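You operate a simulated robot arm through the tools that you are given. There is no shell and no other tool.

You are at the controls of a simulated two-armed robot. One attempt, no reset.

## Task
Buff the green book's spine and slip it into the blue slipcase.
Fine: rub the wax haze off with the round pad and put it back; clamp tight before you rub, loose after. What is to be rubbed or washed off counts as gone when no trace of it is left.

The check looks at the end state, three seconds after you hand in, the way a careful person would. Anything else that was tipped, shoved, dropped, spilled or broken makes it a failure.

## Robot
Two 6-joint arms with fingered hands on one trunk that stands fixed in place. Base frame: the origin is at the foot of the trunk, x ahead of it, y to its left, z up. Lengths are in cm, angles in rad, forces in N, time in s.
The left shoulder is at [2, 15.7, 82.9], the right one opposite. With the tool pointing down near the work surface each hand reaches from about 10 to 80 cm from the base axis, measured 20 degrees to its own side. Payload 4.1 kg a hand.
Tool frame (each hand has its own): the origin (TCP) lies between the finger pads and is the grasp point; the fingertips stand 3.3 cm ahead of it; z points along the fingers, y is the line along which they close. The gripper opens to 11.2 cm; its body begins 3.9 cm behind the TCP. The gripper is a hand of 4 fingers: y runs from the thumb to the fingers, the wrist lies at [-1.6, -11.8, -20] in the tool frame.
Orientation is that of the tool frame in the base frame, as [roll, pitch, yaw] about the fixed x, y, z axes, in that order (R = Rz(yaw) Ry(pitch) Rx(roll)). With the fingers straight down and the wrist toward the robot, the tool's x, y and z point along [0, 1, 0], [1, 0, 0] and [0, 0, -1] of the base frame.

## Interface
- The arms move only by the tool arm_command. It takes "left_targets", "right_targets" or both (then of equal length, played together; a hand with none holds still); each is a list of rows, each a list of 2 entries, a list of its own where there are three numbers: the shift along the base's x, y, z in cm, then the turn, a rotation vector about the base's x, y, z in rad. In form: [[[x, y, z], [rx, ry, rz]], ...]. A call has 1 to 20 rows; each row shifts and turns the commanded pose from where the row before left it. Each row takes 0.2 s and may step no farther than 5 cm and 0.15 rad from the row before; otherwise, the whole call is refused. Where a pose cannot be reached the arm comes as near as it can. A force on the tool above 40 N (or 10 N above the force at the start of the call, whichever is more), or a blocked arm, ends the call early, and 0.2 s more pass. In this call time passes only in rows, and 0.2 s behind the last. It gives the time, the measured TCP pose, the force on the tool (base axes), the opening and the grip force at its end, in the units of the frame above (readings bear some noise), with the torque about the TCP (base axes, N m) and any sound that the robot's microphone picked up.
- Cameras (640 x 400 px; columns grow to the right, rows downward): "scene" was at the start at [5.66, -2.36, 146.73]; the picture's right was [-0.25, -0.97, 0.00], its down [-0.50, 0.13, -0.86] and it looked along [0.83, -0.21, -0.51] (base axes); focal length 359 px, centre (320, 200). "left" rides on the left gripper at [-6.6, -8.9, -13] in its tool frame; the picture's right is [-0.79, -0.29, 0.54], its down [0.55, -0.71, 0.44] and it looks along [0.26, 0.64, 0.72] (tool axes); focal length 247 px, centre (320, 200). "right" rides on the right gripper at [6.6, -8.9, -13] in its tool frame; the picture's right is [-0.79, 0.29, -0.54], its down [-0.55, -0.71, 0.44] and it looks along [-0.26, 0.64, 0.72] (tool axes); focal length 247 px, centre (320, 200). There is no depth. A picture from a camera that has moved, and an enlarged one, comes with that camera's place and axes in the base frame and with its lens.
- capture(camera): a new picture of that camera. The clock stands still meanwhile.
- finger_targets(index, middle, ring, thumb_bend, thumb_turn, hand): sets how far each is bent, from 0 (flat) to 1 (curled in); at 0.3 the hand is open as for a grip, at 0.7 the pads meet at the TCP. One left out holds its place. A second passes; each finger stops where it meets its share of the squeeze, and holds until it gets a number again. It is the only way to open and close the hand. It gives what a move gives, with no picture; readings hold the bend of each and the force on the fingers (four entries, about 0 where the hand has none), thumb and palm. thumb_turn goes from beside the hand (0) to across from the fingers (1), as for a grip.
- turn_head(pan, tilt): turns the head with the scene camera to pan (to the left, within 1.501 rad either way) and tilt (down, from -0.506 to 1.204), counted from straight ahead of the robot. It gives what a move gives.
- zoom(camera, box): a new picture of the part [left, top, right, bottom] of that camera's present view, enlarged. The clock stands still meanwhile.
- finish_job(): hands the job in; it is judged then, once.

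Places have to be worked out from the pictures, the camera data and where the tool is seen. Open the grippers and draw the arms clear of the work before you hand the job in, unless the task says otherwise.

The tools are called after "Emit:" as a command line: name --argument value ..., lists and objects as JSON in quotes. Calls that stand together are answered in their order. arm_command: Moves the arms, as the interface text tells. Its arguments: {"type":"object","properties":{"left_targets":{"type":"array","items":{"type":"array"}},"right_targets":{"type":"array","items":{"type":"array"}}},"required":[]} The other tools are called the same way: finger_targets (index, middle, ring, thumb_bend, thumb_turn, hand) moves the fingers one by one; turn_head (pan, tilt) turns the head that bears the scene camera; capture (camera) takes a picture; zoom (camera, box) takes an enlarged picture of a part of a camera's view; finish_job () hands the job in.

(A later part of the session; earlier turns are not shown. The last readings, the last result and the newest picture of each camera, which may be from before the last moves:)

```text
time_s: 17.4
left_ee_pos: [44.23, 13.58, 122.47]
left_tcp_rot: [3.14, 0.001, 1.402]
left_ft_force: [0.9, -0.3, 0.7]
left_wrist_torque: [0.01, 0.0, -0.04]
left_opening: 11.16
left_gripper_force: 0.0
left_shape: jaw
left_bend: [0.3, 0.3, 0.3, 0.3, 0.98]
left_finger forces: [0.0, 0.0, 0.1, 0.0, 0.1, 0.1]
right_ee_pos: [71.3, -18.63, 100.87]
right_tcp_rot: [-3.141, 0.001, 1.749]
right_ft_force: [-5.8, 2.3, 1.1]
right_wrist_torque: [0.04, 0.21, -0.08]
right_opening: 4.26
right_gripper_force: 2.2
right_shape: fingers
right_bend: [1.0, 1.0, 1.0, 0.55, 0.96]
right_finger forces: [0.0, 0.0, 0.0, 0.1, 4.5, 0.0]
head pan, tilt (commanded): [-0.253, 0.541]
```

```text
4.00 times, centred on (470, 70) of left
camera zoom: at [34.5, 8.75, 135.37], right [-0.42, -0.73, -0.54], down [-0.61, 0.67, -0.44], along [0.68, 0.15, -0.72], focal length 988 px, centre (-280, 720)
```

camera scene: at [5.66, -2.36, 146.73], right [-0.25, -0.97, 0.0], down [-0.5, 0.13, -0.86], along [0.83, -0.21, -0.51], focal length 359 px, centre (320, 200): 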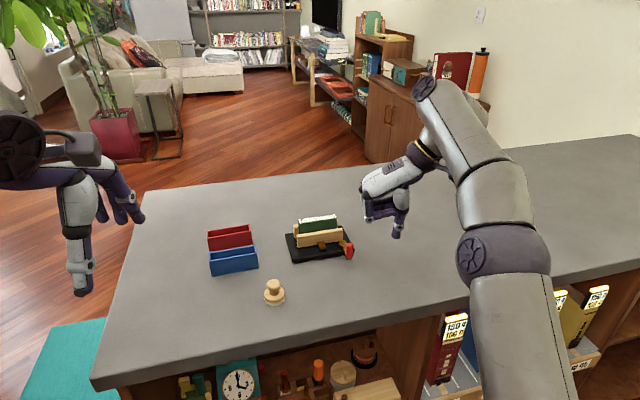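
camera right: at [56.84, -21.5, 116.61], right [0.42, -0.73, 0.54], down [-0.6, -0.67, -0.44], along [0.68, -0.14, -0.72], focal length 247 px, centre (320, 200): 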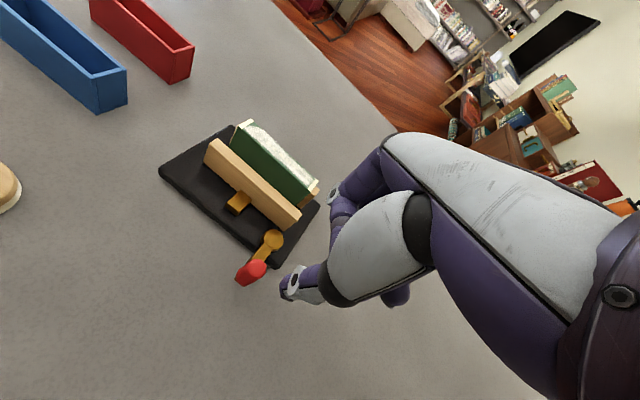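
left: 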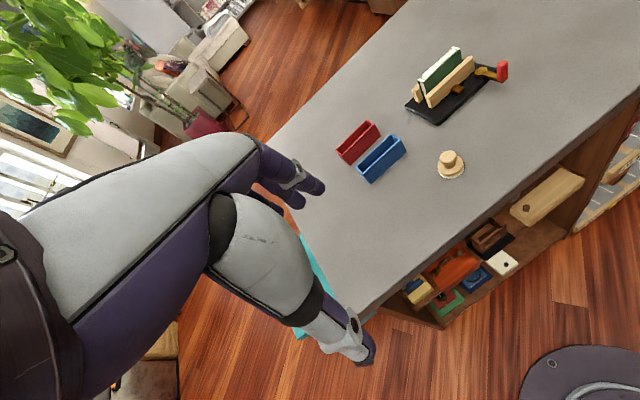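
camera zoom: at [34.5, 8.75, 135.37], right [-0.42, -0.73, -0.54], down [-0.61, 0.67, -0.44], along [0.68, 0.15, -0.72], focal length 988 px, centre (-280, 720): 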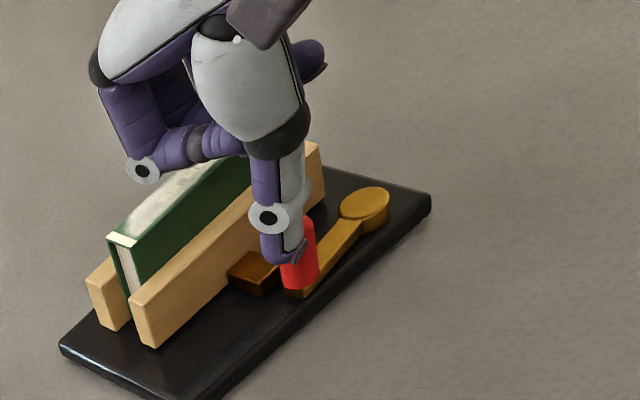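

The lever is at about 66° (handle ≈ (66.8, −19.6)) and the thumb slid to its +y side. I'll back off and reset the thumb behind the handle along the tangent direction, then push again to confirm it's firmly tight.

Emit:
arm_command --right_targets '[[[-1.2, 0.1, 0], [0, 0, 0]], [[-1.2, 0.1, 0], [0, 0, 0]], [[-1.2, -0.2, 0], [0, 0, 0]], [[0, -1.0, -0.3], [0, 0, 0]]]'

Emit:
zoom --camera "scene" --box '[280, 190, 380, 270]'

Emit:
zoom --camera "left" --box '[400, 20, 540, 120]'

```text
time_s: 18.4
left_ee_pos: [44.44, 13.5, 122.33]
left_tcp_rot: [3.141, 0.0, 1.399]
left_ft_force: [0.1, 1.0, -0.3]
left_wrist_torque: [0.03, 0.04, 0.05]
left_opening: 11.16
left_gripper_force: 0.0
left_shape: jaw
left_bend: [0.3, 0.3, 0.3, 0.3, 0.98]
left_finger forces: [0.0, 0.0, 0.0, 0.0, 0.1, 0.0]
right_ee_pos: [67.58, -19.75, 100.37]
right_tcp_rot: [-3.141, 0.0, 1.75]
right_ft_force: [0.4, -0.1, 0.0]
right_wrist_torque: [0.0, 0.05, -0.02]
right_opening: 4.14
right_gripper_force: 0.1
right_shape: fingers
right_bend: [1.0, 1.0, 1.0, 0.59, 0.97]
right_finger forces: [0.0, 0.1, 0.0, 0.0, 0.0, 0.0]
head pan, tilt (commanded): [-0.253, 0.541]
```

```text
5.00 times, centred on (330, 230) of scene
camera zoom: at [5.66, -2.35, 146.73], right [-0.25, -0.97, 0.0], down [-0.5, 0.13, -0.86], along [0.83, -0.21, -0.51], focal length 1793 px, centre (270, 50)
```

zoom: 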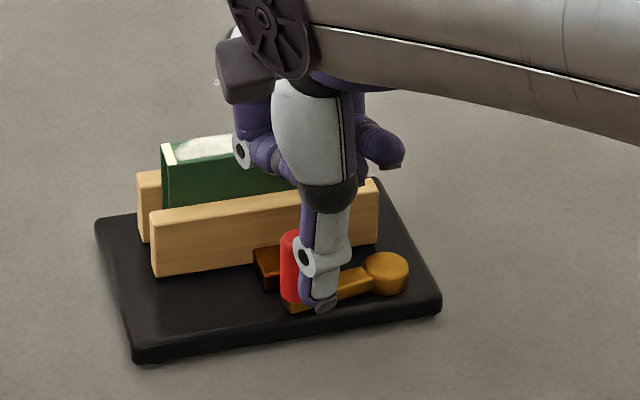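

```text
4.00 times, centred on (470, 70) of left
camera zoom: at [34.53, 8.75, 135.36], right [-0.42, -0.73, -0.54], down [-0.61, 0.67, -0.44], along [0.68, 0.15, -0.72], focal length 988 px, centre (-280, 720)
```

zoom: 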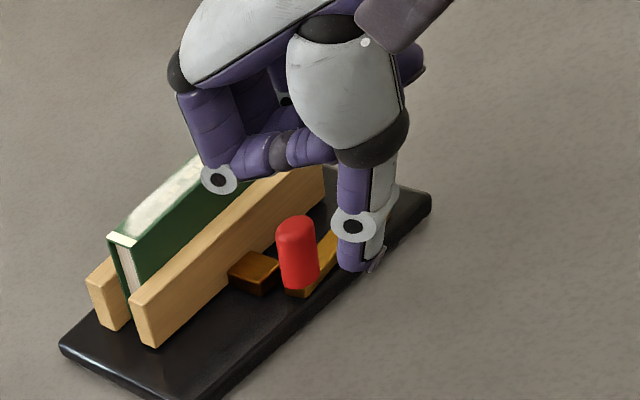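

The thumb now sits behind the handle. Push along the tangent in small steps.

Emit:
arm_command --right_targets '[[[0.4, 0.1, 0], [0, 0, 0]], [[0.4, 0.15, 0], [0, 0, 0]], [[0.35, 0.15, 0], [0, 0, 0]], [[0.35, 0.1, 0], [0, 0, 0]]]'

Emit:
zoom --camera "scene" --box '[280, 190, 380, 270]'

Emit:
zoom --camera "left" --box '[400, 20, 540, 120]'

```text
time_s: 19.4
left_ee_pos: [44.34, 13.46, 122.47]
left_tcp_rot: [3.14, 0.0, 1.399]
left_ft_force: [-0.1, 0.3, -0.5]
left_wrist_torque: [0.0, -0.02, -0.01]
left_opening: 11.17
left_gripper_force: 0.0
left_shape: jaw
left_bend: [0.3, 0.3, 0.3, 0.3, 0.98]
left_finger forces: [0.0, 0.0, 0.1, 0.0, 0.0, 0.0]
right_ee_pos: [69.19, -19.2, 100.34]
right_tcp_rot: [-3.141, -0.001, 1.748]
right_ft_force: [0.5, 0.2, -0.1]
right_wrist_torque: [-0.02, -0.01, 0.02]
right_opening: 4.13
right_gripper_force: 0.0
right_shape: fingers
right_bend: [1.0, 1.0, 1.0, 0.59, 0.97]
right_finger forces: [0.0, 0.1, 0.0, 0.1, 0.0, 0.1]
head pan, tilt (commanded): [-0.253, 0.541]
```

```text
5.00 times, centred on (330, 230) of scene
camera zoom: at [5.65, -2.37, 146.73], right [-0.25, -0.97, 0.0], down [-0.5, 0.13, -0.86], along [0.83, -0.21, -0.51], focal length 1793 px, centre (270, 50)
```

zoom: 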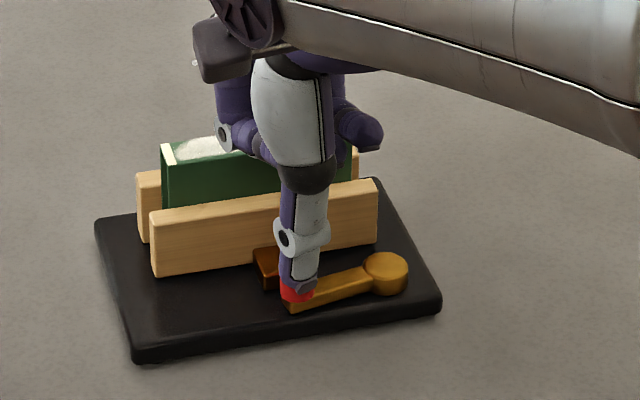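

```text
4.00 times, centred on (470, 70) of left
camera zoom: at [34.52, 8.74, 135.36], right [-0.42, -0.73, -0.54], down [-0.61, 0.67, -0.44], along [0.68, 0.15, -0.72], focal length 988 px, centre (-280, 720)
```

zoom: 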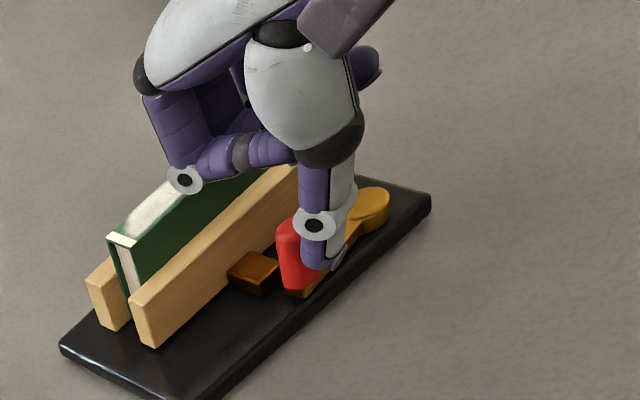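

Contact is just about to happen (force still ≈0). Continue pushing.

Emit:
arm_command --right_targets '[[[0.35, 0.0, 0], [0, 0, 0]], [[0.35, 0.0, 0], [0, 0, 0]], [[0.3, 0.0, 0], [0, 0, 0]]]'

Emit:
zoom --camera "scene" --box '[280, 190, 380, 270]'

Emit:
zoom --camera "left" --box '[400, 20, 540, 120]'

```text
time_s: 20.2
left_ee_pos: [44.34, 13.36, 122.24]
left_tcp_rot: [-3.141, 0.001, 1.401]
left_ft_force: [0.4, -0.1, 0.2]
left_wrist_torque: [-0.01, 0.02, -0.02]
left_opening: 11.17
left_gripper_force: 0.1
left_shape: jaw
left_bend: [0.3, 0.3, 0.3, 0.3, 0.98]
left_finger forces: [0.0, 0.1, 0.0, 0.1, 0.0, 0.0]
right_ee_pos: [70.02, -19.31, 100.49]
right_tcp_rot: [-3.142, 0.0, 1.75]
right_ft_force: [-2.6, 1.2, 0.3]
right_wrist_torque: [0.0, 0.08, -0.02]
right_opening: 4.14
right_gripper_force: 1.6
right_shape: fingers
right_bend: [1.0, 1.0, 1.0, 0.58, 0.97]
right_finger forces: [0.0, 0.1, 0.0, 0.0, 2.4, 0.0]
head pan, tilt (commanded): [-0.253, 0.541]
```

```text
5.00 times, centred on (330, 230) of scene
camera zoom: at [5.64, -2.36, 146.73], right [-0.25, -0.97, 0.0], down [-0.5, 0.13, -0.86], along [0.83, -0.21, -0.51], focal length 1793 px, centre (270, 50)
```

zoom: 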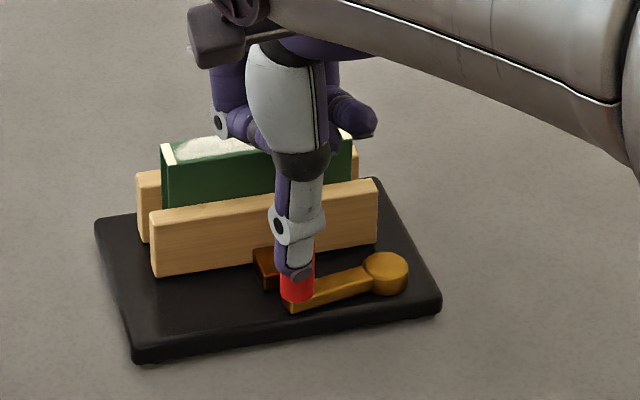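

```text
4.00 times, centred on (470, 70) of left
camera zoom: at [34.51, 8.74, 135.37], right [-0.42, -0.73, -0.54], down [-0.61, 0.67, -0.44], along [0.68, 0.14, -0.72], focal length 988 px, centre (-280, 720)
```

zoom: 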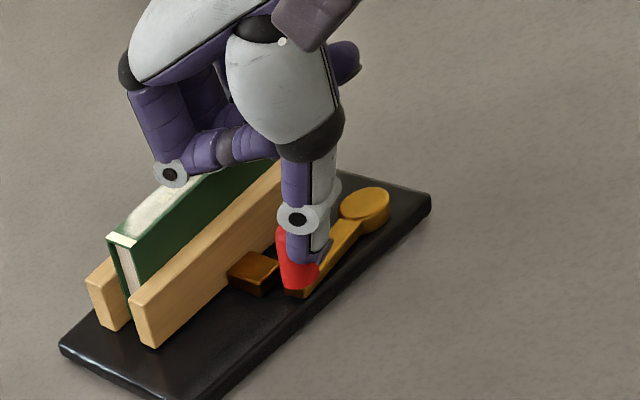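

The thumb still bears on the handle slightly off-tangent. I'll back up a little, shift −y, and push again with more force.

Emit:
arm_command --right_targets '[[[-0.8, -0.3, 0], [0, 0, 0]], [[0, -0.7, 0], [0, 0, 0]], [[0.5, 0.1, 0], [0, 0, 0]], [[0.5, 0.1, 0], [0, 0, 0]], [[0.4, 0.15, 0], [0, 0, 0]], [[0.3, 0.1, 0], [0, 0, 0]]]'

Emit:
zoom --camera "scene" --box '[280, 190, 380, 270]'

Emit:
zoom --camera "left" --box '[400, 20, 540, 120]'

```text
time_s: 21.6
left_ee_pos: [44.31, 13.43, 122.45]
left_tcp_rot: [3.142, -0.001, 1.399]
left_ft_force: [-0.3, 0.6, 0.1]
left_wrist_torque: [0.02, -0.03, -0.02]
left_opening: 11.14
left_gripper_force: 0.1
left_shape: jaw
left_bend: [0.3, 0.3, 0.3, 0.3, 0.98]
left_finger forces: [0.0, 0.1, 0.0, 0.0, 0.0, 0.1]
right_ee_pos: [70.96, -19.8, 100.53]
right_tcp_rot: [-3.14, 0.001, 1.748]
right_ft_force: [-10.0, -2.9, 3.3]
right_wrist_torque: [-0.08, 0.35, 0.07]
right_opening: 4.4
right_gripper_force: 5.2
right_shape: fingers
right_bend: [1.0, 1.0, 1.0, 0.53, 0.97]
right_finger forces: [0.0, 0.0, 0.0, 0.0, 9.8, 0.1]
head pan, tilt (commanded): [-0.253, 0.541]
```

```text
5.00 times, centred on (330, 230) of scene
camera zoom: at [5.61, -2.37, 146.73], right [-0.25, -0.97, 0.0], down [-0.5, 0.13, -0.86], along [0.83, -0.21, -0.51], focal length 1793 px, centre (270, 50)
```

zoom: 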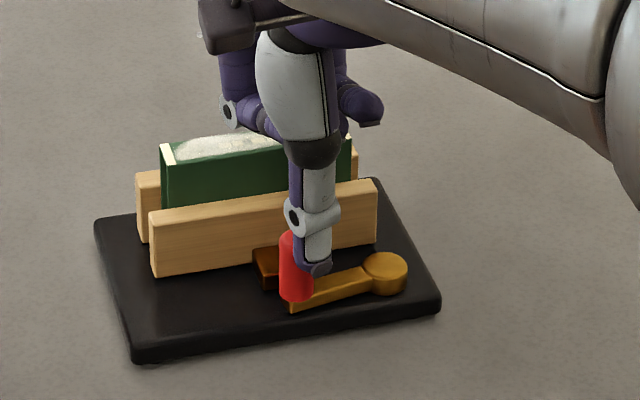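

```text
4.00 times, centred on (470, 70) of left
camera zoom: at [34.48, 8.72, 135.38], right [-0.42, -0.73, -0.54], down [-0.61, 0.67, -0.44], along [0.68, 0.14, -0.72], focal length 988 px, centre (-280, 720)
```

zoom: 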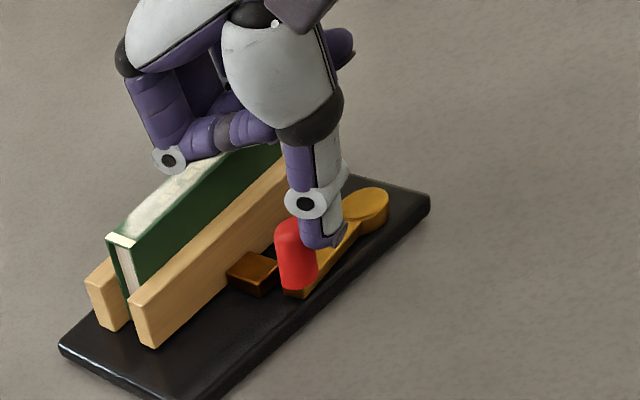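

10 N on the handle along the tangent and the lever no longer moves, nor does the base: it is clamped tight. I'll back the thumb off, rise, turn to yaw 90° and open the hand, heading for the pad.

Emit:
arm_command --right_targets '[[[-1.2, -0.2, 0], [0, 0, 0]], [[-1.2, -0.2, 0.5], [0, 0, 0]], [[-1.0, 0, 3], [0, 0, 0]], [[-1, 0, 4], [0, 0, -0.09]], [[-1, 1, 3], [0, 0, -0.09]]]'

Emit:
finger_targets --hand "right" --index 0.5 --middle 0.5 --ring 0.5 --thumb_bend 0.5 --thumb_turn 1.0

Emit:
capture --camera "right"

Emit:
zoom --camera "scene" --box '[280, 190, 380, 270]'

Emit:
zoom --camera "left" --box '[400, 20, 540, 120]'

```text
time_s: 22.8
left_ee_pos: [44.34, 13.44, 122.37]
left_tcp_rot: [3.141, 0.0, 1.399]
left_ft_force: [0.2, -0.4, 0.3]
left_wrist_torque: [0.0, 0.04, 0.01]
left_opening: 11.18
left_gripper_force: 0.2
left_shape: jaw
left_bend: [0.3, 0.3, 0.3, 0.3, 0.98]
left_finger forces: [0.0, 0.0, 0.0, 0.0, 0.1, 0.0]
right_ee_pos: [65.81, -19.03, 110.75]
right_tcp_rot: [3.141, 0.0, 1.568]
right_ft_force: [0.3, -0.8, -0.8]
right_wrist_torque: [0.05, 0.0, 0.0]
right_opening: 4.21
right_gripper_force: 0.0
right_shape: fingers
right_bend: [1.0, 1.0, 1.0, 0.58, 0.98]
right_finger forces: [0.1, 0.0, 0.1, 0.0, 0.1, 0.0]
head pan, tilt (commanded): [-0.253, 0.541]
```

```text
time_s: 23.8
left_ee_pos: [44.41, 13.44, 122.36]
left_tcp_rot: [3.141, 0.001, 1.399]
left_ft_force: [0.2, -0.5, -0.4]
left_wrist_torque: [0.03, -0.01, -0.01]
left_opening: 11.16
left_gripper_force: 0.0
left_shape: jaw
left_bend: [0.3, 0.3, 0.3, 0.3, 0.98]
left_finger forces: [0.0, 0.0, 0.0, 0.1, 0.0, 0.0]
right_ee_pos: [65.65, -18.99, 110.84]
right_tcp_rot: [-3.141, 0.0, 1.569]
right_ft_force: [-0.2, -0.2, -0.3]
right_wrist_torque: [0.02, 0.05, -0.01]
right_opening: 5.73
right_gripper_force: 0.1
right_shape: fingers
right_bend: [0.5, 0.5, 0.5, 0.5, 1.0]
right_finger forces: [0.0, 0.1, 0.1, 0.1, 0.0, 0.0]
head pan, tilt (commanded): [-0.253, 0.541]
```

```text
taken
camera right: at [56.77, -12.32, 123.83], right [0.28, -0.79, 0.54], down [-0.71, -0.55, -0.44], along [0.64, -0.26, -0.72], focal length 247 px, centre (320, 200)
```

right: 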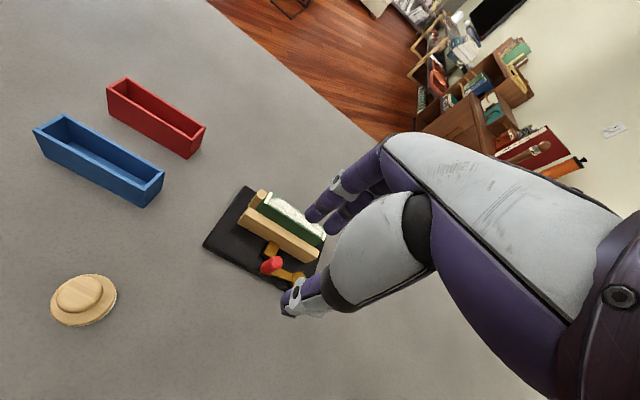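

```text
5.00 times, centred on (330, 230) of scene
camera zoom: at [5.66, -2.36, 146.73], right [-0.25, -0.97, 0.0], down [-0.5, 0.13, -0.86], along [0.83, -0.21, -0.51], focal length 1793 px, centre (270, 50)
```

zoom: 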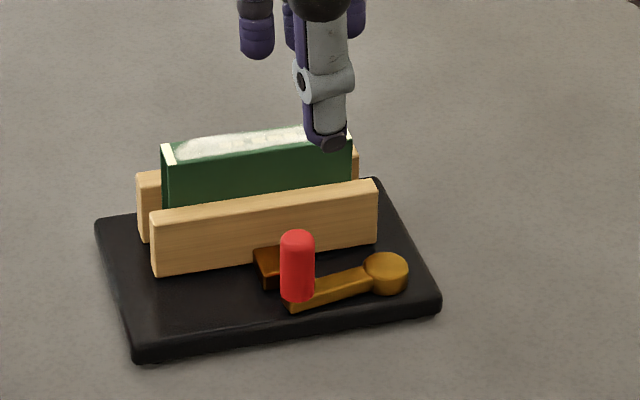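

```text
4.00 times, centred on (470, 70) of left
camera zoom: at [34.52, 8.74, 135.36], right [-0.42, -0.73, -0.54], down [-0.61, 0.67, -0.44], along [0.68, 0.15, -0.72], focal length 988 px, centre (-280, 720)
```

zoom: 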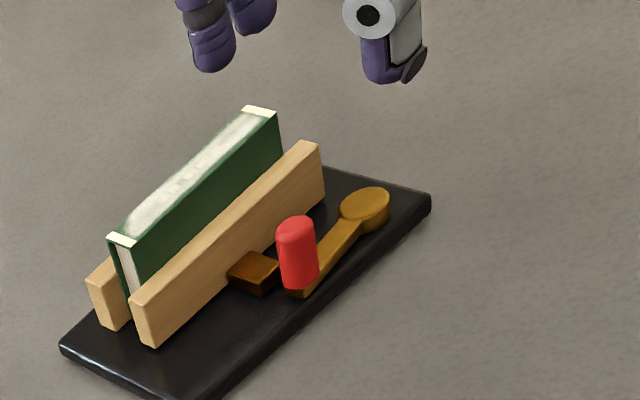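

Lever stays put and the clamp is tight. Now I'll move over the pad, estimated at about (58.6, −6.5) with knob top z≈96, keeping well above it.

Emit:
arm_command --right_targets '[[[-1.8, 3.2, 0], [0, 0, 0]], [[-1.8, 3.2, 0], [0, 0, 0]], [[-1.8, 3.2, -1], [0, 0, 0]], [[-1.65, 3.2, -1.8], [0, 0, 0]]]'

Emit:
capture --camera "right"

Emit:
zoom --camera "scene" --box '[220, 220, 330, 310]'

Emit:
zoom --camera "left" --box '[370, 90, 530, 200]'

```text
time_s: 24.8
left_ee_pos: [44.47, 13.41, 122.26]
left_tcp_rot: [3.141, 0.001, 1.398]
left_ft_force: [-0.2, 0.3, -0.3]
left_wrist_torque: [0.02, -0.01, 0.0]
left_opening: 11.15
left_gripper_force: 0.1
left_shape: jaw
left_bend: [0.3, 0.3, 0.3, 0.3, 0.98]
left_finger forces: [0.1, 0.1, 0.0, 0.0, 0.0, 0.1]
right_ee_pos: [58.71, -6.19, 108.09]
right_tcp_rot: [-3.141, -0.001, 1.568]
right_ft_force: [1.3, 0.5, -0.2]
right_wrist_torque: [0.01, -0.03, -0.03]
right_opening: 5.74
right_gripper_force: 0.1
right_shape: fingers
right_bend: [0.5, 0.5, 0.5, 0.5, 1.0]
right_finger forces: [0.0, 0.0, 0.1, 0.1, 0.0, 0.0]
head pan, tilt (commanded): [-0.253, 0.541]
```

```text
taken
camera right: at [49.78, 0.51, 121.14], right [0.28, -0.79, 0.54], down [-0.71, -0.55, -0.44], along [0.64, -0.26, -0.72], focal length 247 px, centre (320, 200)
```

right: 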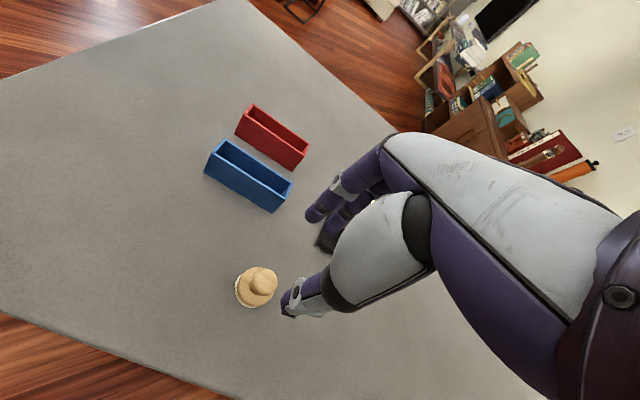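

```text
4.44 times, centred on (275, 265) of scene
camera zoom: at [5.67, -2.4, 146.72], right [-0.25, -0.97, 0.0], down [-0.5, 0.13, -0.86], along [0.83, -0.21, -0.51], focal length 1594 px, centre (520, -89)
```

zoom: 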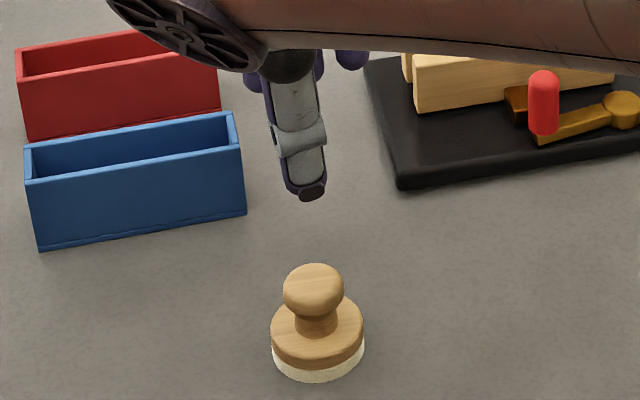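

```text
3.64 times, centred on (450, 145) of left
camera zoom: at [34.54, 8.71, 135.36], right [-0.42, -0.73, -0.54], down [-0.61, 0.67, -0.44], along [0.68, 0.15, -0.72], focal length 898 px, centre (-153, 400)
```

zoom: 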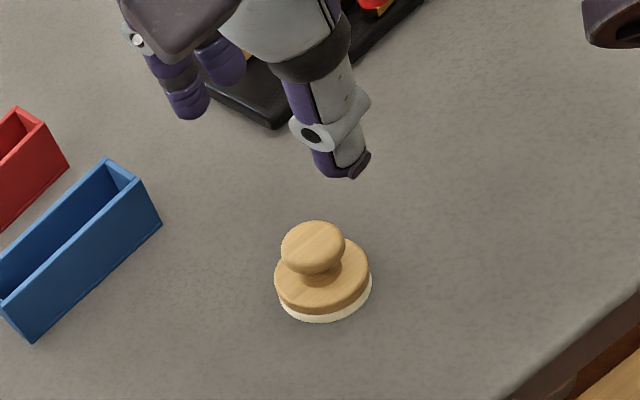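

Knob centre triangulates to about (59.1, −6.5), with the pad ~4.8 cm tall (disc top ~1.3 cm above table). To calibrate table height, I'll tilt the hand slightly (0.12 rad, for later reach) and touch the thumb tip down on bare table at y≈−13.

Emit:
arm_command --right_targets '[[[-1.0, -3.5, 0], [0, -0.06, 0]], [[-1.0, -3.5, 0], [0, -0.06, 0]], [[0, 0, -3], [0, 0, 0]], [[0, 0, -3], [0, 0, 0]], [[0, 0, -2.5], [0, 0, 0]], [[0, 0, -1.0], [0, 0, 0]]]'

Emit:
zoom --camera "scene" --box '[230, 210, 350, 310]'

Emit:
zoom --camera "left" --box '[400, 80, 560, 190]'

```text
time_s: 26.2
left_ee_pos: [44.35, 13.42, 122.29]
left_tcp_rot: [-3.141, -0.001, 1.4]
left_ft_force: [-0.4, 0.3, 0.2]
left_wrist_torque: [0.02, -0.01, 0.04]
left_opening: 11.17
left_gripper_force: 0.0
left_shape: jaw
left_bend: [0.3, 0.3, 0.3, 0.3, 0.98]
left_finger forces: [0.1, 0.0, 0.1, 0.0, 0.0, 0.0]
right_ee_pos: [56.73, -13.4, 98.73]
right_tcp_rot: [3.022, -0.001, 1.57]
right_ft_force: [-0.5, -0.3, -0.1]
right_wrist_torque: [0.01, 0.02, 0.01]
right_opening: 5.74
right_gripper_force: 0.1
right_shape: fingers
right_bend: [0.5, 0.5, 0.5, 0.5, 1.0]
right_finger forces: [0.0, 0.1, 0.0, 0.1, 0.0, 0.1]
head pan, tilt (commanded): [-0.253, 0.541]
```

```text
4.00 times, centred on (290, 260) of scene
camera zoom: at [5.64, -2.36, 146.73], right [-0.25, -0.97, 0.0], down [-0.5, 0.13, -0.86], along [0.83, -0.21, -0.51], focal length 1434 px, centre (440, -40)
```

zoom: 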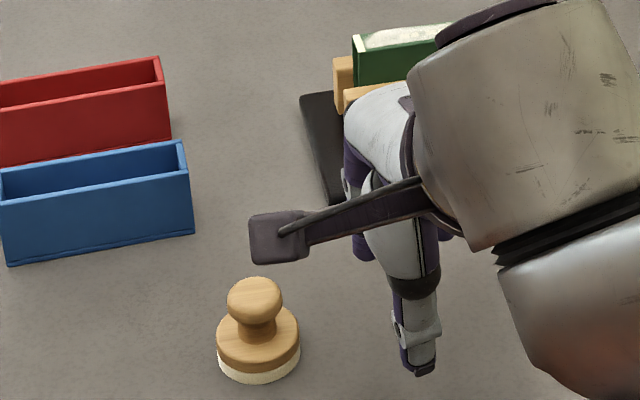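

```text
3.64 times, centred on (480, 135) of left
camera zoom: at [34.51, 8.74, 135.37], right [-0.42, -0.73, -0.54], down [-0.61, 0.67, -0.44], along [0.68, 0.15, -0.72], focal length 898 px, centre (-262, 436)
```

zoom: 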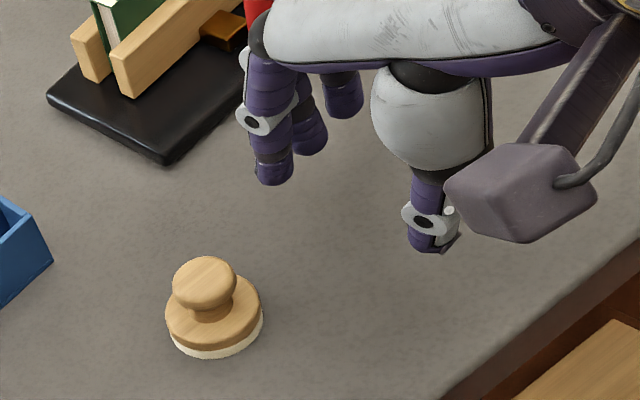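

Thumb tip should be about 2–3 cm above the table. Lowering slowly while watching the force.

Emit:
arm_command --right_targets '[[[0, 0, -0.5], [0, 0, 0]], [[0, 0, -0.5], [0, 0, 0]], [[0, 0, -0.4], [0, 0, 0]]]'

Emit:
arm_command --right_targets '[[[0, 0, -0.25], [0, 0, 0]], [[0, 0, -0.25], [0, 0, 0]]]'

```text
time_s: 27.0
left_ee_pos: [44.35, 13.46, 122.47]
left_tcp_rot: [-3.141, 0.001, 1.399]
left_ft_force: [-0.6, 0.5, -0.8]
left_wrist_torque: [-0.01, 0.0, -0.02]
left_opening: 11.15
left_gripper_force: 0.0
left_shape: jaw
left_bend: [0.3, 0.3, 0.3, 0.3, 0.98]
left_finger forces: [0.1, 0.0, 0.0, 0.0, 0.1, 0.0]
right_ee_pos: [56.58, -13.37, 97.2]
right_tcp_rot: [3.02, 0.0, 1.568]
right_ft_force: [0.6, -0.2, -0.1]
right_wrist_torque: [0.02, 0.01, 0.01]
right_opening: 5.75
right_gripper_force: 0.1
right_shape: fingers
right_bend: [0.5, 0.5, 0.5, 0.5, 1.0]
right_finger forces: [0.0, 0.1, 0.0, 0.0, 0.0, 0.0]
head pan, tilt (commanded): [-0.253, 0.541]
```

```text
time_s: 27.6
left_ee_pos: [44.4, 13.6, 122.35]
left_tcp_rot: [-3.141, 0.0, 1.402]
left_ft_force: [0.2, 0.1, 1.0]
left_wrist_torque: [-0.03, -0.01, 0.0]
left_opening: 11.16
left_gripper_force: 0.1
left_shape: jaw
left_bend: [0.3, 0.3, 0.3, 0.3, 0.98]
left_finger forces: [0.0, 0.1, 0.0, 0.1, 0.0, 0.1]
right_ee_pos: [56.72, -13.43, 96.87]
right_tcp_rot: [3.021, 0.0, 1.566]
right_ft_force: [-0.5, 0.4, 0.3]
right_wrist_torque: [-0.01, 0.02, -0.03]
right_opening: 5.75
right_gripper_force: 0.1
right_shape: fingers
right_bend: [0.5, 0.5, 0.5, 0.5, 1.0]
right_finger forces: [0.0, 0.0, 0.0, 0.1, 0.1, 0.1]
head pan, tilt (commanded): [-0.253, 0.541]
```

No contact yet at TCP z≈96.9. Continue down in small steps.

Emit:
arm_command --right_targets '[[[0, 0, -0.25], [0, 0, 0]], [[0, 0, -0.25], [0, 0, 0]]]'

Emit:
zoom --camera "left" --box '[400, 80, 560, 190]'

Emit:
zoom --camera "scene" --box '[230, 210, 350, 310]'

```text
time_s: 28.2
left_ee_pos: [44.3, 13.51, 122.39]
left_tcp_rot: [-3.141, 0.0, 1.4]
left_ft_force: [0.3, 0.0, -0.1]
left_wrist_torque: [-0.03, 0.02, 0.04]
left_opening: 11.17
left_gripper_force: 0.0
left_shape: jaw
left_bend: [0.3, 0.3, 0.3, 0.3, 0.98]
left_finger forces: [0.0, 0.0, 0.0, 0.0, 0.0, 0.0]
right_ee_pos: [56.8, -13.36, 96.2]
right_tcp_rot: [3.019, -0.002, 1.567]
right_ft_force: [0.3, -0.3, -0.5]
right_wrist_torque: [0.0, -0.01, -0.01]
right_opening: 5.73
right_gripper_force: 0.0
right_shape: fingers
right_bend: [0.5, 0.5, 0.5, 0.5, 1.0]
right_finger forces: [0.0, 0.0, 0.0, 0.0, 0.0, 0.0]
head pan, tilt (commanded): [-0.253, 0.541]
```

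```text
3.64 times, centred on (480, 135) of left
camera zoom: at [34.52, 8.74, 135.36], right [-0.42, -0.73, -0.54], down [-0.61, 0.67, -0.44], along [0.68, 0.15, -0.72], focal length 898 px, centre (-262, 436)
```

zoom: 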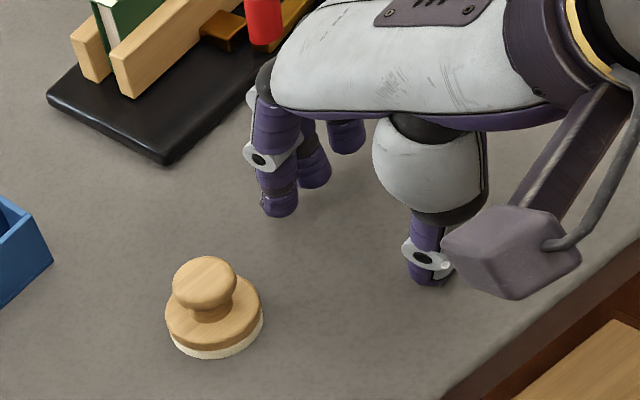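

```text
4.00 times, centred on (290, 260) of scene
camera zoom: at [5.65, -2.36, 146.73], right [-0.25, -0.97, 0.0], down [-0.5, 0.13, -0.86], along [0.83, -0.21, -0.51], focal length 1434 px, centre (440, -40)
```

zoom: 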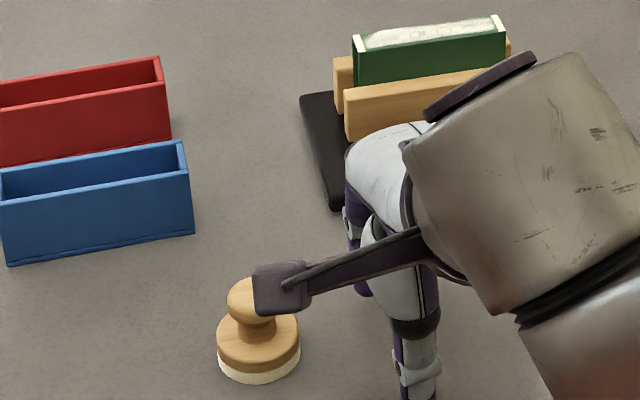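

A contact shadow is closing in under the thumb. A few more small steps.

Emit:
arm_command --right_targets '[[[0, 0, -0.2], [0, 0, 0]], [[0, 0, -0.2], [0, 0, 0]]]'

Emit:
arm_command --right_targets '[[[0, 0, -0.2], [0, 0, 0]], [[0, 0, -0.2], [0, 0, 0]]]'

Emit:
arm_command --right_targets '[[[0, 0, -0.2], [0, 0, 0]]]'

```text
time_s: 28.8
left_ee_pos: [44.36, 13.49, 122.32]
left_tcp_rot: [3.14, 0.0, 1.4]
left_ft_force: [-0.3, -0.3, 0.2]
left_wrist_torque: [-0.01, -0.01, -0.04]
left_opening: 11.16
left_gripper_force: 0.0
left_shape: jaw
left_bend: [0.3, 0.3, 0.3, 0.3, 0.98]
left_finger forces: [0.0, 0.0, 0.1, 0.0, 0.1, 0.0]
right_ee_pos: [56.63, -13.46, 96.02]
right_tcp_rot: [3.016, -0.001, 1.569]
right_ft_force: [-0.4, 0.5, 19.5]
right_wrist_torque: [0.02, 0.83, -0.03]
right_opening: 5.77
right_gripper_force: 9.6
right_shape: fingers
right_bend: [0.5, 0.5, 0.5, 0.5, 1.0]
right_finger forces: [0.1, 0.0, 0.0, 0.0, 20.1, 0.0]
head pan, tilt (commanded): [-0.253, 0.541]
```

```text
time_s: 29.3
left_ee_pos: [44.33, 13.4, 122.38]
left_tcp_rot: [3.141, 0.001, 1.4]
left_ft_force: [-1.0, -0.6, -0.1]
left_wrist_torque: [0.02, -0.02, 0.03]
left_opening: 11.19
left_gripper_force: 0.0
left_shape: jaw
left_bend: [0.3, 0.3, 0.3, 0.3, 0.98]
left_finger forces: [0.0, 0.0, 0.1, 0.0, 0.0, 0.0]
right_ee_pos: [56.77, -13.41, 96.25]
right_tcp_rot: [3.009, 0.0, 1.567]
right_ft_force: [-1.5, -0.3, 5.9]
right_wrist_torque: [0.01, 0.22, 0.01]
right_opening: 5.91
right_gripper_force: 2.8
right_shape: fingers
right_bend: [0.5, 0.5, 0.5, 0.49, 1.0]
right_finger forces: [0.0, 0.1, 0.0, 0.0, 4.7, 0.0]
head pan, tilt (commanded): [-0.253, 0.541]
stopped in row 2 (right hand): the force on the tool passed its limit at 43 N (the readings are from after the stop); the commanded pose is now the measured one
```

```text
time_s: 29.7
left_ee_pos: [44.26, 13.49, 122.31]
left_tcp_rot: [-3.14, -0.001, 1.399]
left_ft_force: [0.0, 0.7, -0.1]
left_wrist_torque: [0.0, -0.01, -0.01]
left_opening: 11.19
left_gripper_force: 0.0
left_shape: jaw
left_bend: [0.3, 0.3, 0.3, 0.3, 0.98]
left_finger forces: [0.0, 0.1, 0.0, 0.0, 0.0, 0.0]
right_ee_pos: [56.89, -13.4, 96.26]
right_tcp_rot: [3.006, -0.003, 1.566]
right_ft_force: [-1.1, 1.2, 24.4]
right_wrist_torque: [0.08, 1.04, -0.02]
right_opening: 5.95
right_gripper_force: 11.6
right_shape: fingers
right_bend: [0.5, 0.5, 0.5, 0.49, 1.0]
right_finger forces: [0.1, 0.0, 0.1, 0.0, 23.5, 0.0]
head pan, tilt (commanded): [-0.253, 0.541]
```

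Thumb contacts the table at TCP z≈96.1, so the table is at ≈91.8. Now I'll lift, move over the pad (axis ≈ (58.6, −6.4)) and stop just above the knob to check alignment.

Emit:
arm_command --right_targets '[[[0, 0, 3], [0, 0, 0]], [[0, 0, 4], [0, 0.01, 0]], [[0.8, 3.7, 0], [0, 0, 0]], [[0.8, 3.6, 0], [0, 0, 0]], [[0, 0, -1.5], [0, 0, 0]]]'

Emit:
zoom --camera "left" --box '[380, 80, 540, 190]'

Emit:
zoom --camera "scene" --box '[220, 220, 340, 310]'

Emit:
zoom --camera "right" --box '[200, 180, 380, 330]'

```text
time_s: 30.9
left_ee_pos: [44.34, 13.45, 122.41]
left_tcp_rot: [-3.141, -0.001, 1.4]
left_ft_force: [-0.3, -0.3, -0.1]
left_wrist_torque: [0.0, -0.02, 0.01]
left_opening: 11.17
left_gripper_force: 0.0
left_shape: jaw
left_bend: [0.3, 0.3, 0.3, 0.3, 0.98]
left_finger forces: [0.1, 0.0, 0.1, 0.1, 0.1, 0.0]
right_ee_pos: [58.33, -6.2, 101.56]
right_tcp_rot: [3.021, -0.001, 1.568]
right_ft_force: [0.0, 0.2, -0.2]
right_wrist_torque: [0.02, -0.01, 0.0]
right_opening: 5.76
right_gripper_force: 0.0
right_shape: fingers
right_bend: [0.5, 0.5, 0.5, 0.5, 1.0]
right_finger forces: [0.0, 0.0, 0.1, 0.1, 0.0, 0.0]
head pan, tilt (commanded): [-0.253, 0.541]
```

```text
3.64 times, centred on (460, 135) of left
camera zoom: at [34.51, 8.73, 135.37], right [-0.42, -0.73, -0.54], down [-0.61, 0.67, -0.44], along [0.68, 0.15, -0.72], focal length 898 px, centre (-189, 436)
```

zoom: 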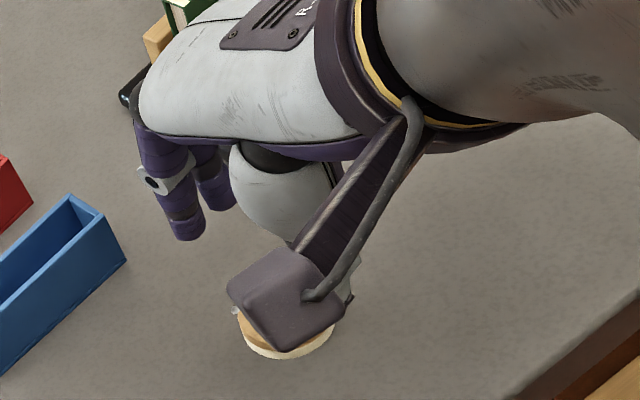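

```text
4.44 times, centred on (280, 265) of scene
camera zoom: at [5.64, -2.37, 146.73], right [-0.25, -0.97, 0.0], down [-0.5, 0.13, -0.86], along [0.83, -0.21, -0.51], focal length 1594 px, centre (498, -89)
```

zoom: 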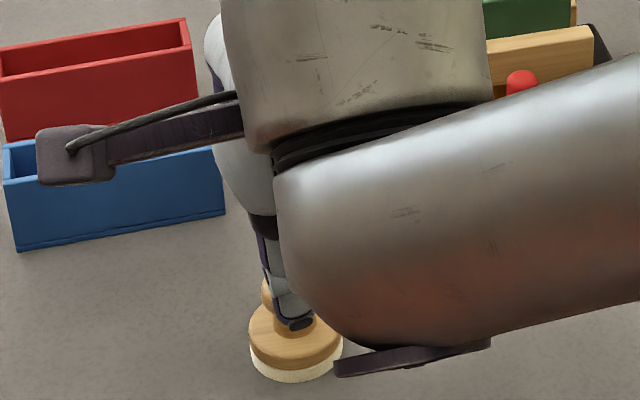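

```text
2.67 times, centred on (290, 255) of right
camera zoom: at [47.89, 0.52, 113.41], right [0.22, -0.79, 0.57], down [-0.65, -0.55, -0.52], along [0.72, -0.26, -0.64], focal length 659 px, centre (400, 53)
```

zoom: 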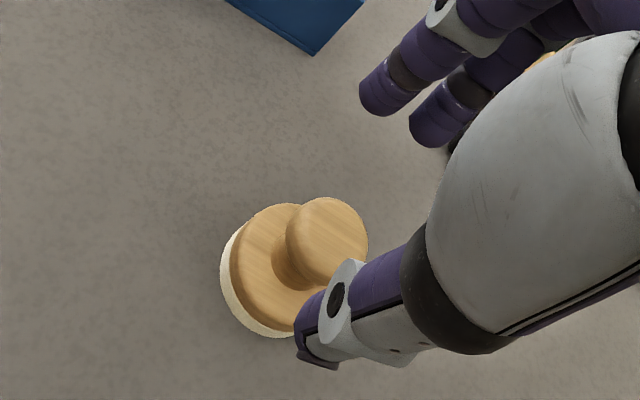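

From the right camera the knob sits at about TCP +(0.3, −0.2), centred between thumb and index/middle. Descend to TCP z≈97.7 so the thumb tip ends just above the disc.

Emit:
arm_command --right_targets '[[[0, 0, -1.3], [0, 0, 0]], [[0, 0, -1.3], [0, 0, 0]], [[0, 0, -0.9], [0, 0, 0]]]'

Emit:
zoom --camera "right" --box '[200, 180, 380, 330]'

Emit:
zoom --camera "scene" --box '[240, 240, 340, 310]'

```text
time_s: 31.7
left_ee_pos: [44.43, 13.43, 122.36]
left_tcp_rot: [3.141, 0.0, 1.401]
left_ft_force: [-0.4, -0.9, 0.2]
left_wrist_torque: [0.0, 0.0, 0.02]
left_opening: 11.17
left_gripper_force: 0.1
left_shape: jaw
left_bend: [0.3, 0.3, 0.3, 0.3, 0.98]
left_finger forces: [0.0, 0.1, 0.0, 0.0, 0.1, 0.0]
right_ee_pos: [58.33, -6.15, 97.98]
right_tcp_rot: [3.021, -0.002, 1.568]
right_ft_force: [-0.3, -0.2, -0.2]
right_wrist_torque: [0.0, 0.0, -0.02]
right_opening: 5.75
right_gripper_force: 0.1
right_shape: fingers
right_bend: [0.5, 0.5, 0.5, 0.5, 1.0]
right_finger forces: [0.0, 0.0, 0.0, 0.1, 0.0, 0.1]
head pan, tilt (commanded): [-0.253, 0.541]
```

```text
2.67 times, centred on (290, 255) of right
camera zoom: at [47.89, 0.56, 109.77], right [0.22, -0.79, 0.57], down [-0.66, -0.55, -0.52], along [0.72, -0.26, -0.64], focal length 659 px, centre (400, 53)
```

zoom: 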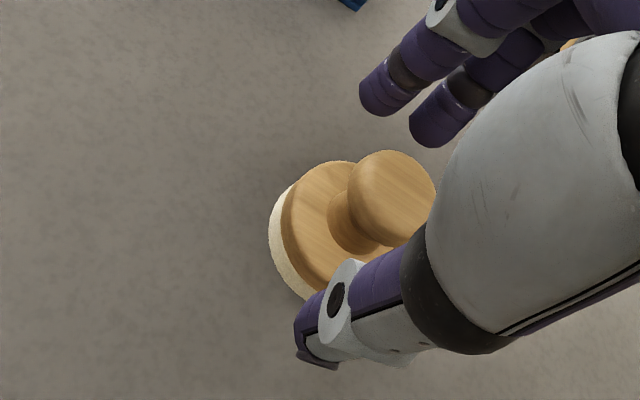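

```text
5.71 times, centred on (290, 275) of scene
camera zoom: at [5.65, -2.36, 146.73], right [-0.25, -0.97, 0.0], down [-0.5, 0.13, -0.86], along [0.83, -0.21, -0.51], focal length 2049 px, centre (491, -229)
```

zoom: 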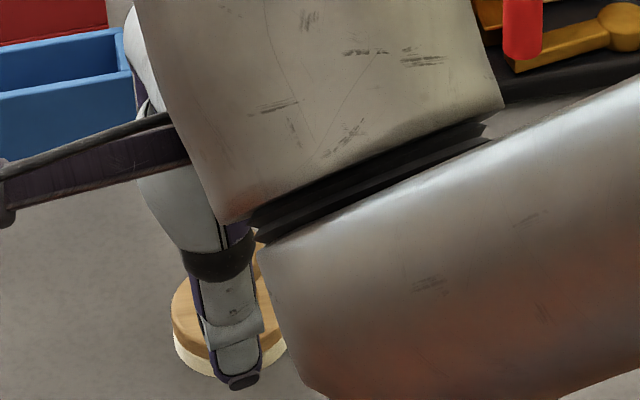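

Knob centre is at tool (−0.3, 0.0, 2.3): well centred. I'll lower another 0.25 cm and close thumb, index and middle on the knob, leaving the ring finger open.

Emit:
arm_command --right_targets '[[[0, 0, -0.25], [0, 0, 0]]]'

Emit:
finger_targets --hand "right" --index 0.75 --middle 0.75 --ring 0.45 --thumb_bend 0.75

Emit:
zoom --camera "right" --box '[200, 160, 400, 330]'

```text
time_s: 32.1
left_ee_pos: [44.44, 13.5, 122.44]
left_tcp_rot: [3.14, 0.0, 1.4]
left_ft_force: [0.3, 0.1, 0.6]
left_wrist_torque: [0.01, 0.0, 0.0]
left_opening: 11.16
left_gripper_force: 0.1
left_shape: jaw
left_bend: [0.3, 0.3, 0.3, 0.3, 0.98]
left_finger forces: [0.0, 0.1, 0.1, 0.0, 0.0, 0.0]
right_ee_pos: [58.26, -5.98, 97.6]
right_tcp_rot: [3.02, 0.0, 1.568]
right_ft_force: [0.1, 0.3, 1.0]
right_wrist_torque: [0.01, 0.0, 0.01]
right_opening: 5.77
right_gripper_force: 0.1
right_shape: fingers
right_bend: [0.5, 0.5, 0.5, 0.5, 1.0]
right_finger forces: [0.0, 0.1, 0.0, 0.0, 0.1, 0.0]
head pan, tilt (commanded): [-0.253, 0.541]
```

```text
time_s: 33.1
left_ee_pos: [44.42, 13.39, 122.39]
left_tcp_rot: [3.141, 0.0, 1.399]
left_ft_force: [0.0, 0.3, 1.2]
left_wrist_torque: [0.02, 0.0, 0.01]
left_opening: 11.18
left_gripper_force: 0.1
left_shape: jaw
left_bend: [0.3, 0.3, 0.3, 0.3, 0.98]
left_finger forces: [0.0, 0.0, 0.1, 0.0, 0.0, 0.0]
right_ee_pos: [58.29, -6.16, 97.66]
right_tcp_rot: [3.022, -0.002, 1.57]
right_ft_force: [-0.3, 0.0, 2.4]
right_wrist_torque: [-0.01, 0.08, -0.01]
right_opening: 1.69
right_gripper_force: 18.4
right_shape: fingers
right_bend: [0.73, 0.66, 0.45, 0.64, 1.0]
right_finger forces: [8.6, 10.1, 0.1, 0.1, 16.3, 0.0]
head pan, tilt (commanded): [-0.253, 0.541]
```

```text
2.35 times, centred on (300, 245) of right
camera zoom: at [47.88, 0.56, 109.58], right [0.22, -0.79, 0.57], down [-0.65, -0.55, -0.52], along [0.72, -0.26, -0.64], focal length 581 px, centre (367, 94)
```

zoom: 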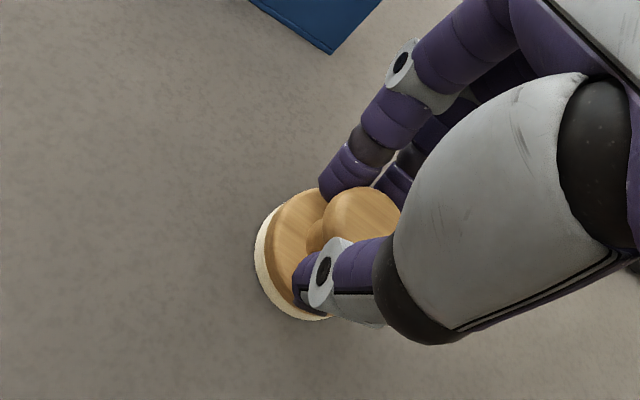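

Good grip (thumb 16 N vs index+middle 19 N). Lift gently and check that the pad comes along level.

Emit:
arm_command --right_targets '[[[0, 0, 0.5], [0, 0, 0]], [[0, 0, 1.5], [0, 0, 0]], [[0, 0, 2], [0, 0, 0]], [[0, 0, 2], [0, 0, 0]]]'

Emit:
zoom --camera "right" --box '[200, 160, 400, 330]'

Emit:
zoom --camera "left" --box '[380, 80, 540, 190]'

```text
time_s: 34.1
left_ee_pos: [44.36, 13.5, 122.34]
left_tcp_rot: [3.141, 0.0, 1.4]
left_ft_force: [0.0, -0.8, -0.1]
left_wrist_torque: [0.01, -0.01, 0.03]
left_opening: 11.14
left_gripper_force: 0.1
left_shape: jaw
left_bend: [0.3, 0.3, 0.3, 0.3, 0.98]
left_finger forces: [0.0, 0.0, 0.1, 0.1, 0.1, 0.0]
right_ee_pos: [58.42, -6.1, 103.7]
right_tcp_rot: [3.021, -0.001, 1.568]
right_ft_force: [0.3, 0.1, -0.9]
right_wrist_torque: [0.01, 0.02, -0.01]
right_opening: 1.68
right_gripper_force: 17.4
right_shape: fingers
right_bend: [0.73, 0.66, 0.45, 0.64, 1.0]
right_finger forces: [9.0, 9.4, 0.0, 0.0, 16.4, 0.0]
head pan, tilt (commanded): [-0.253, 0.541]
```

```text
2.35 times, centred on (300, 245) of right
camera zoom: at [48.0, 0.6, 115.48], right [0.22, -0.79, 0.57], down [-0.65, -0.55, -0.52], along [0.72, -0.26, -0.64], focal length 581 px, centre (367, 94)
```

zoom: 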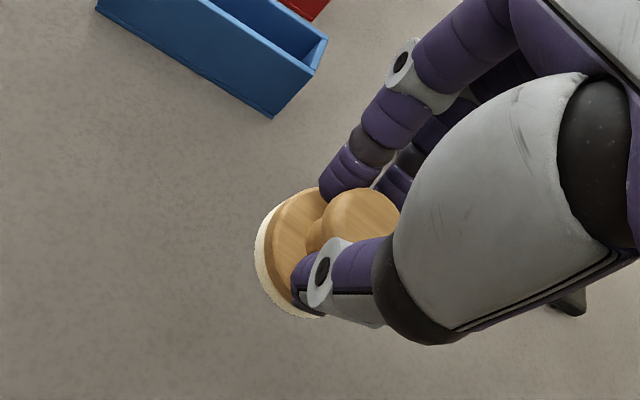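

```text
3.64 times, centred on (460, 135) of left
camera zoom: at [34.54, 8.73, 135.36], right [-0.42, -0.73, -0.54], down [-0.61, 0.67, -0.44], along [0.68, 0.15, -0.72], focal length 898 px, centre (-189, 436)
```

zoom: 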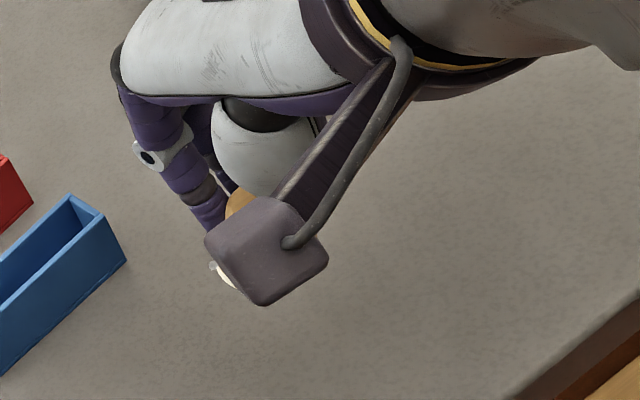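

The pad is held level; felt bottom is ≈5.9 cm below the TCP. I'll get a fresh look at the book spine to pin down its position before rubbing.

Emit:
zoom --camera "scene" --box '[285, 205, 355, 255]'

Emit:
zoom --camera "left" --box '[400, 35, 500, 125]'

Emit:
capture --camera "right"

```text
8.00 times, centred on (320, 230) of scene
camera zoom: at [5.67, -2.37, 146.72], right [-0.25, -0.97, 0.0], down [-0.5, 0.13, -0.86], along [0.83, -0.21, -0.51], focal length 2869 px, centre (320, -40)
```

zoom: 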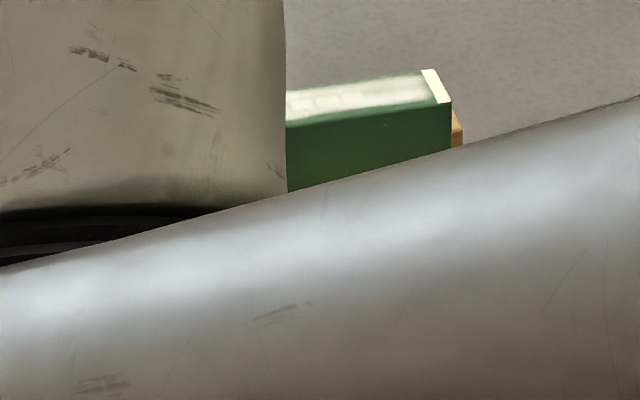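

```text
4.44 times, centred on (450, 80) of left
camera zoom: at [34.54, 8.73, 135.36], right [-0.42, -0.73, -0.54], down [-0.61, 0.67, -0.44], along [0.68, 0.15, -0.72], focal length 1098 px, centre (-258, 733)
```

zoom: 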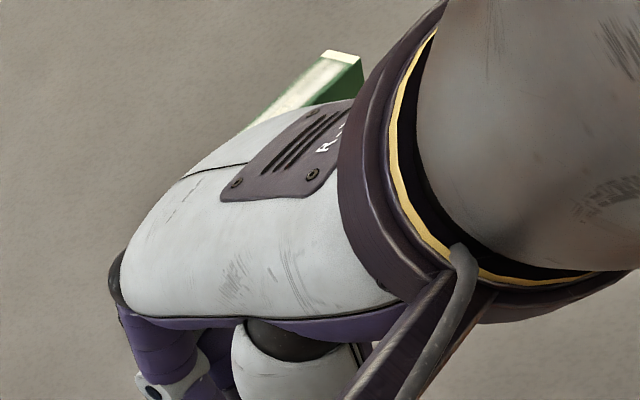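

```text
taken
camera right: at [48.0, 0.6, 115.48], right [0.22, -0.79, 0.57], down [-0.65, -0.55, -0.52], along [0.72, -0.26, -0.64], focal length 247 px, centre (320, 200)
```

right: 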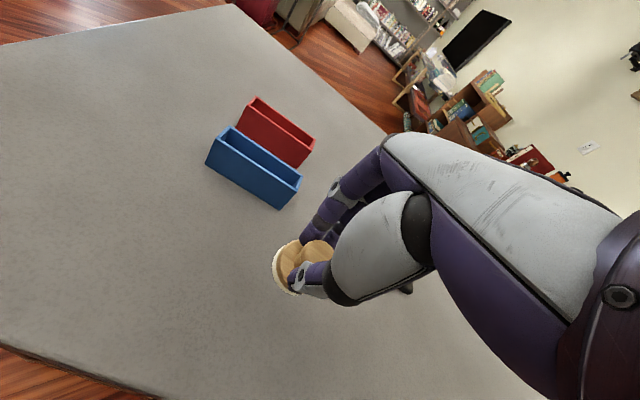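

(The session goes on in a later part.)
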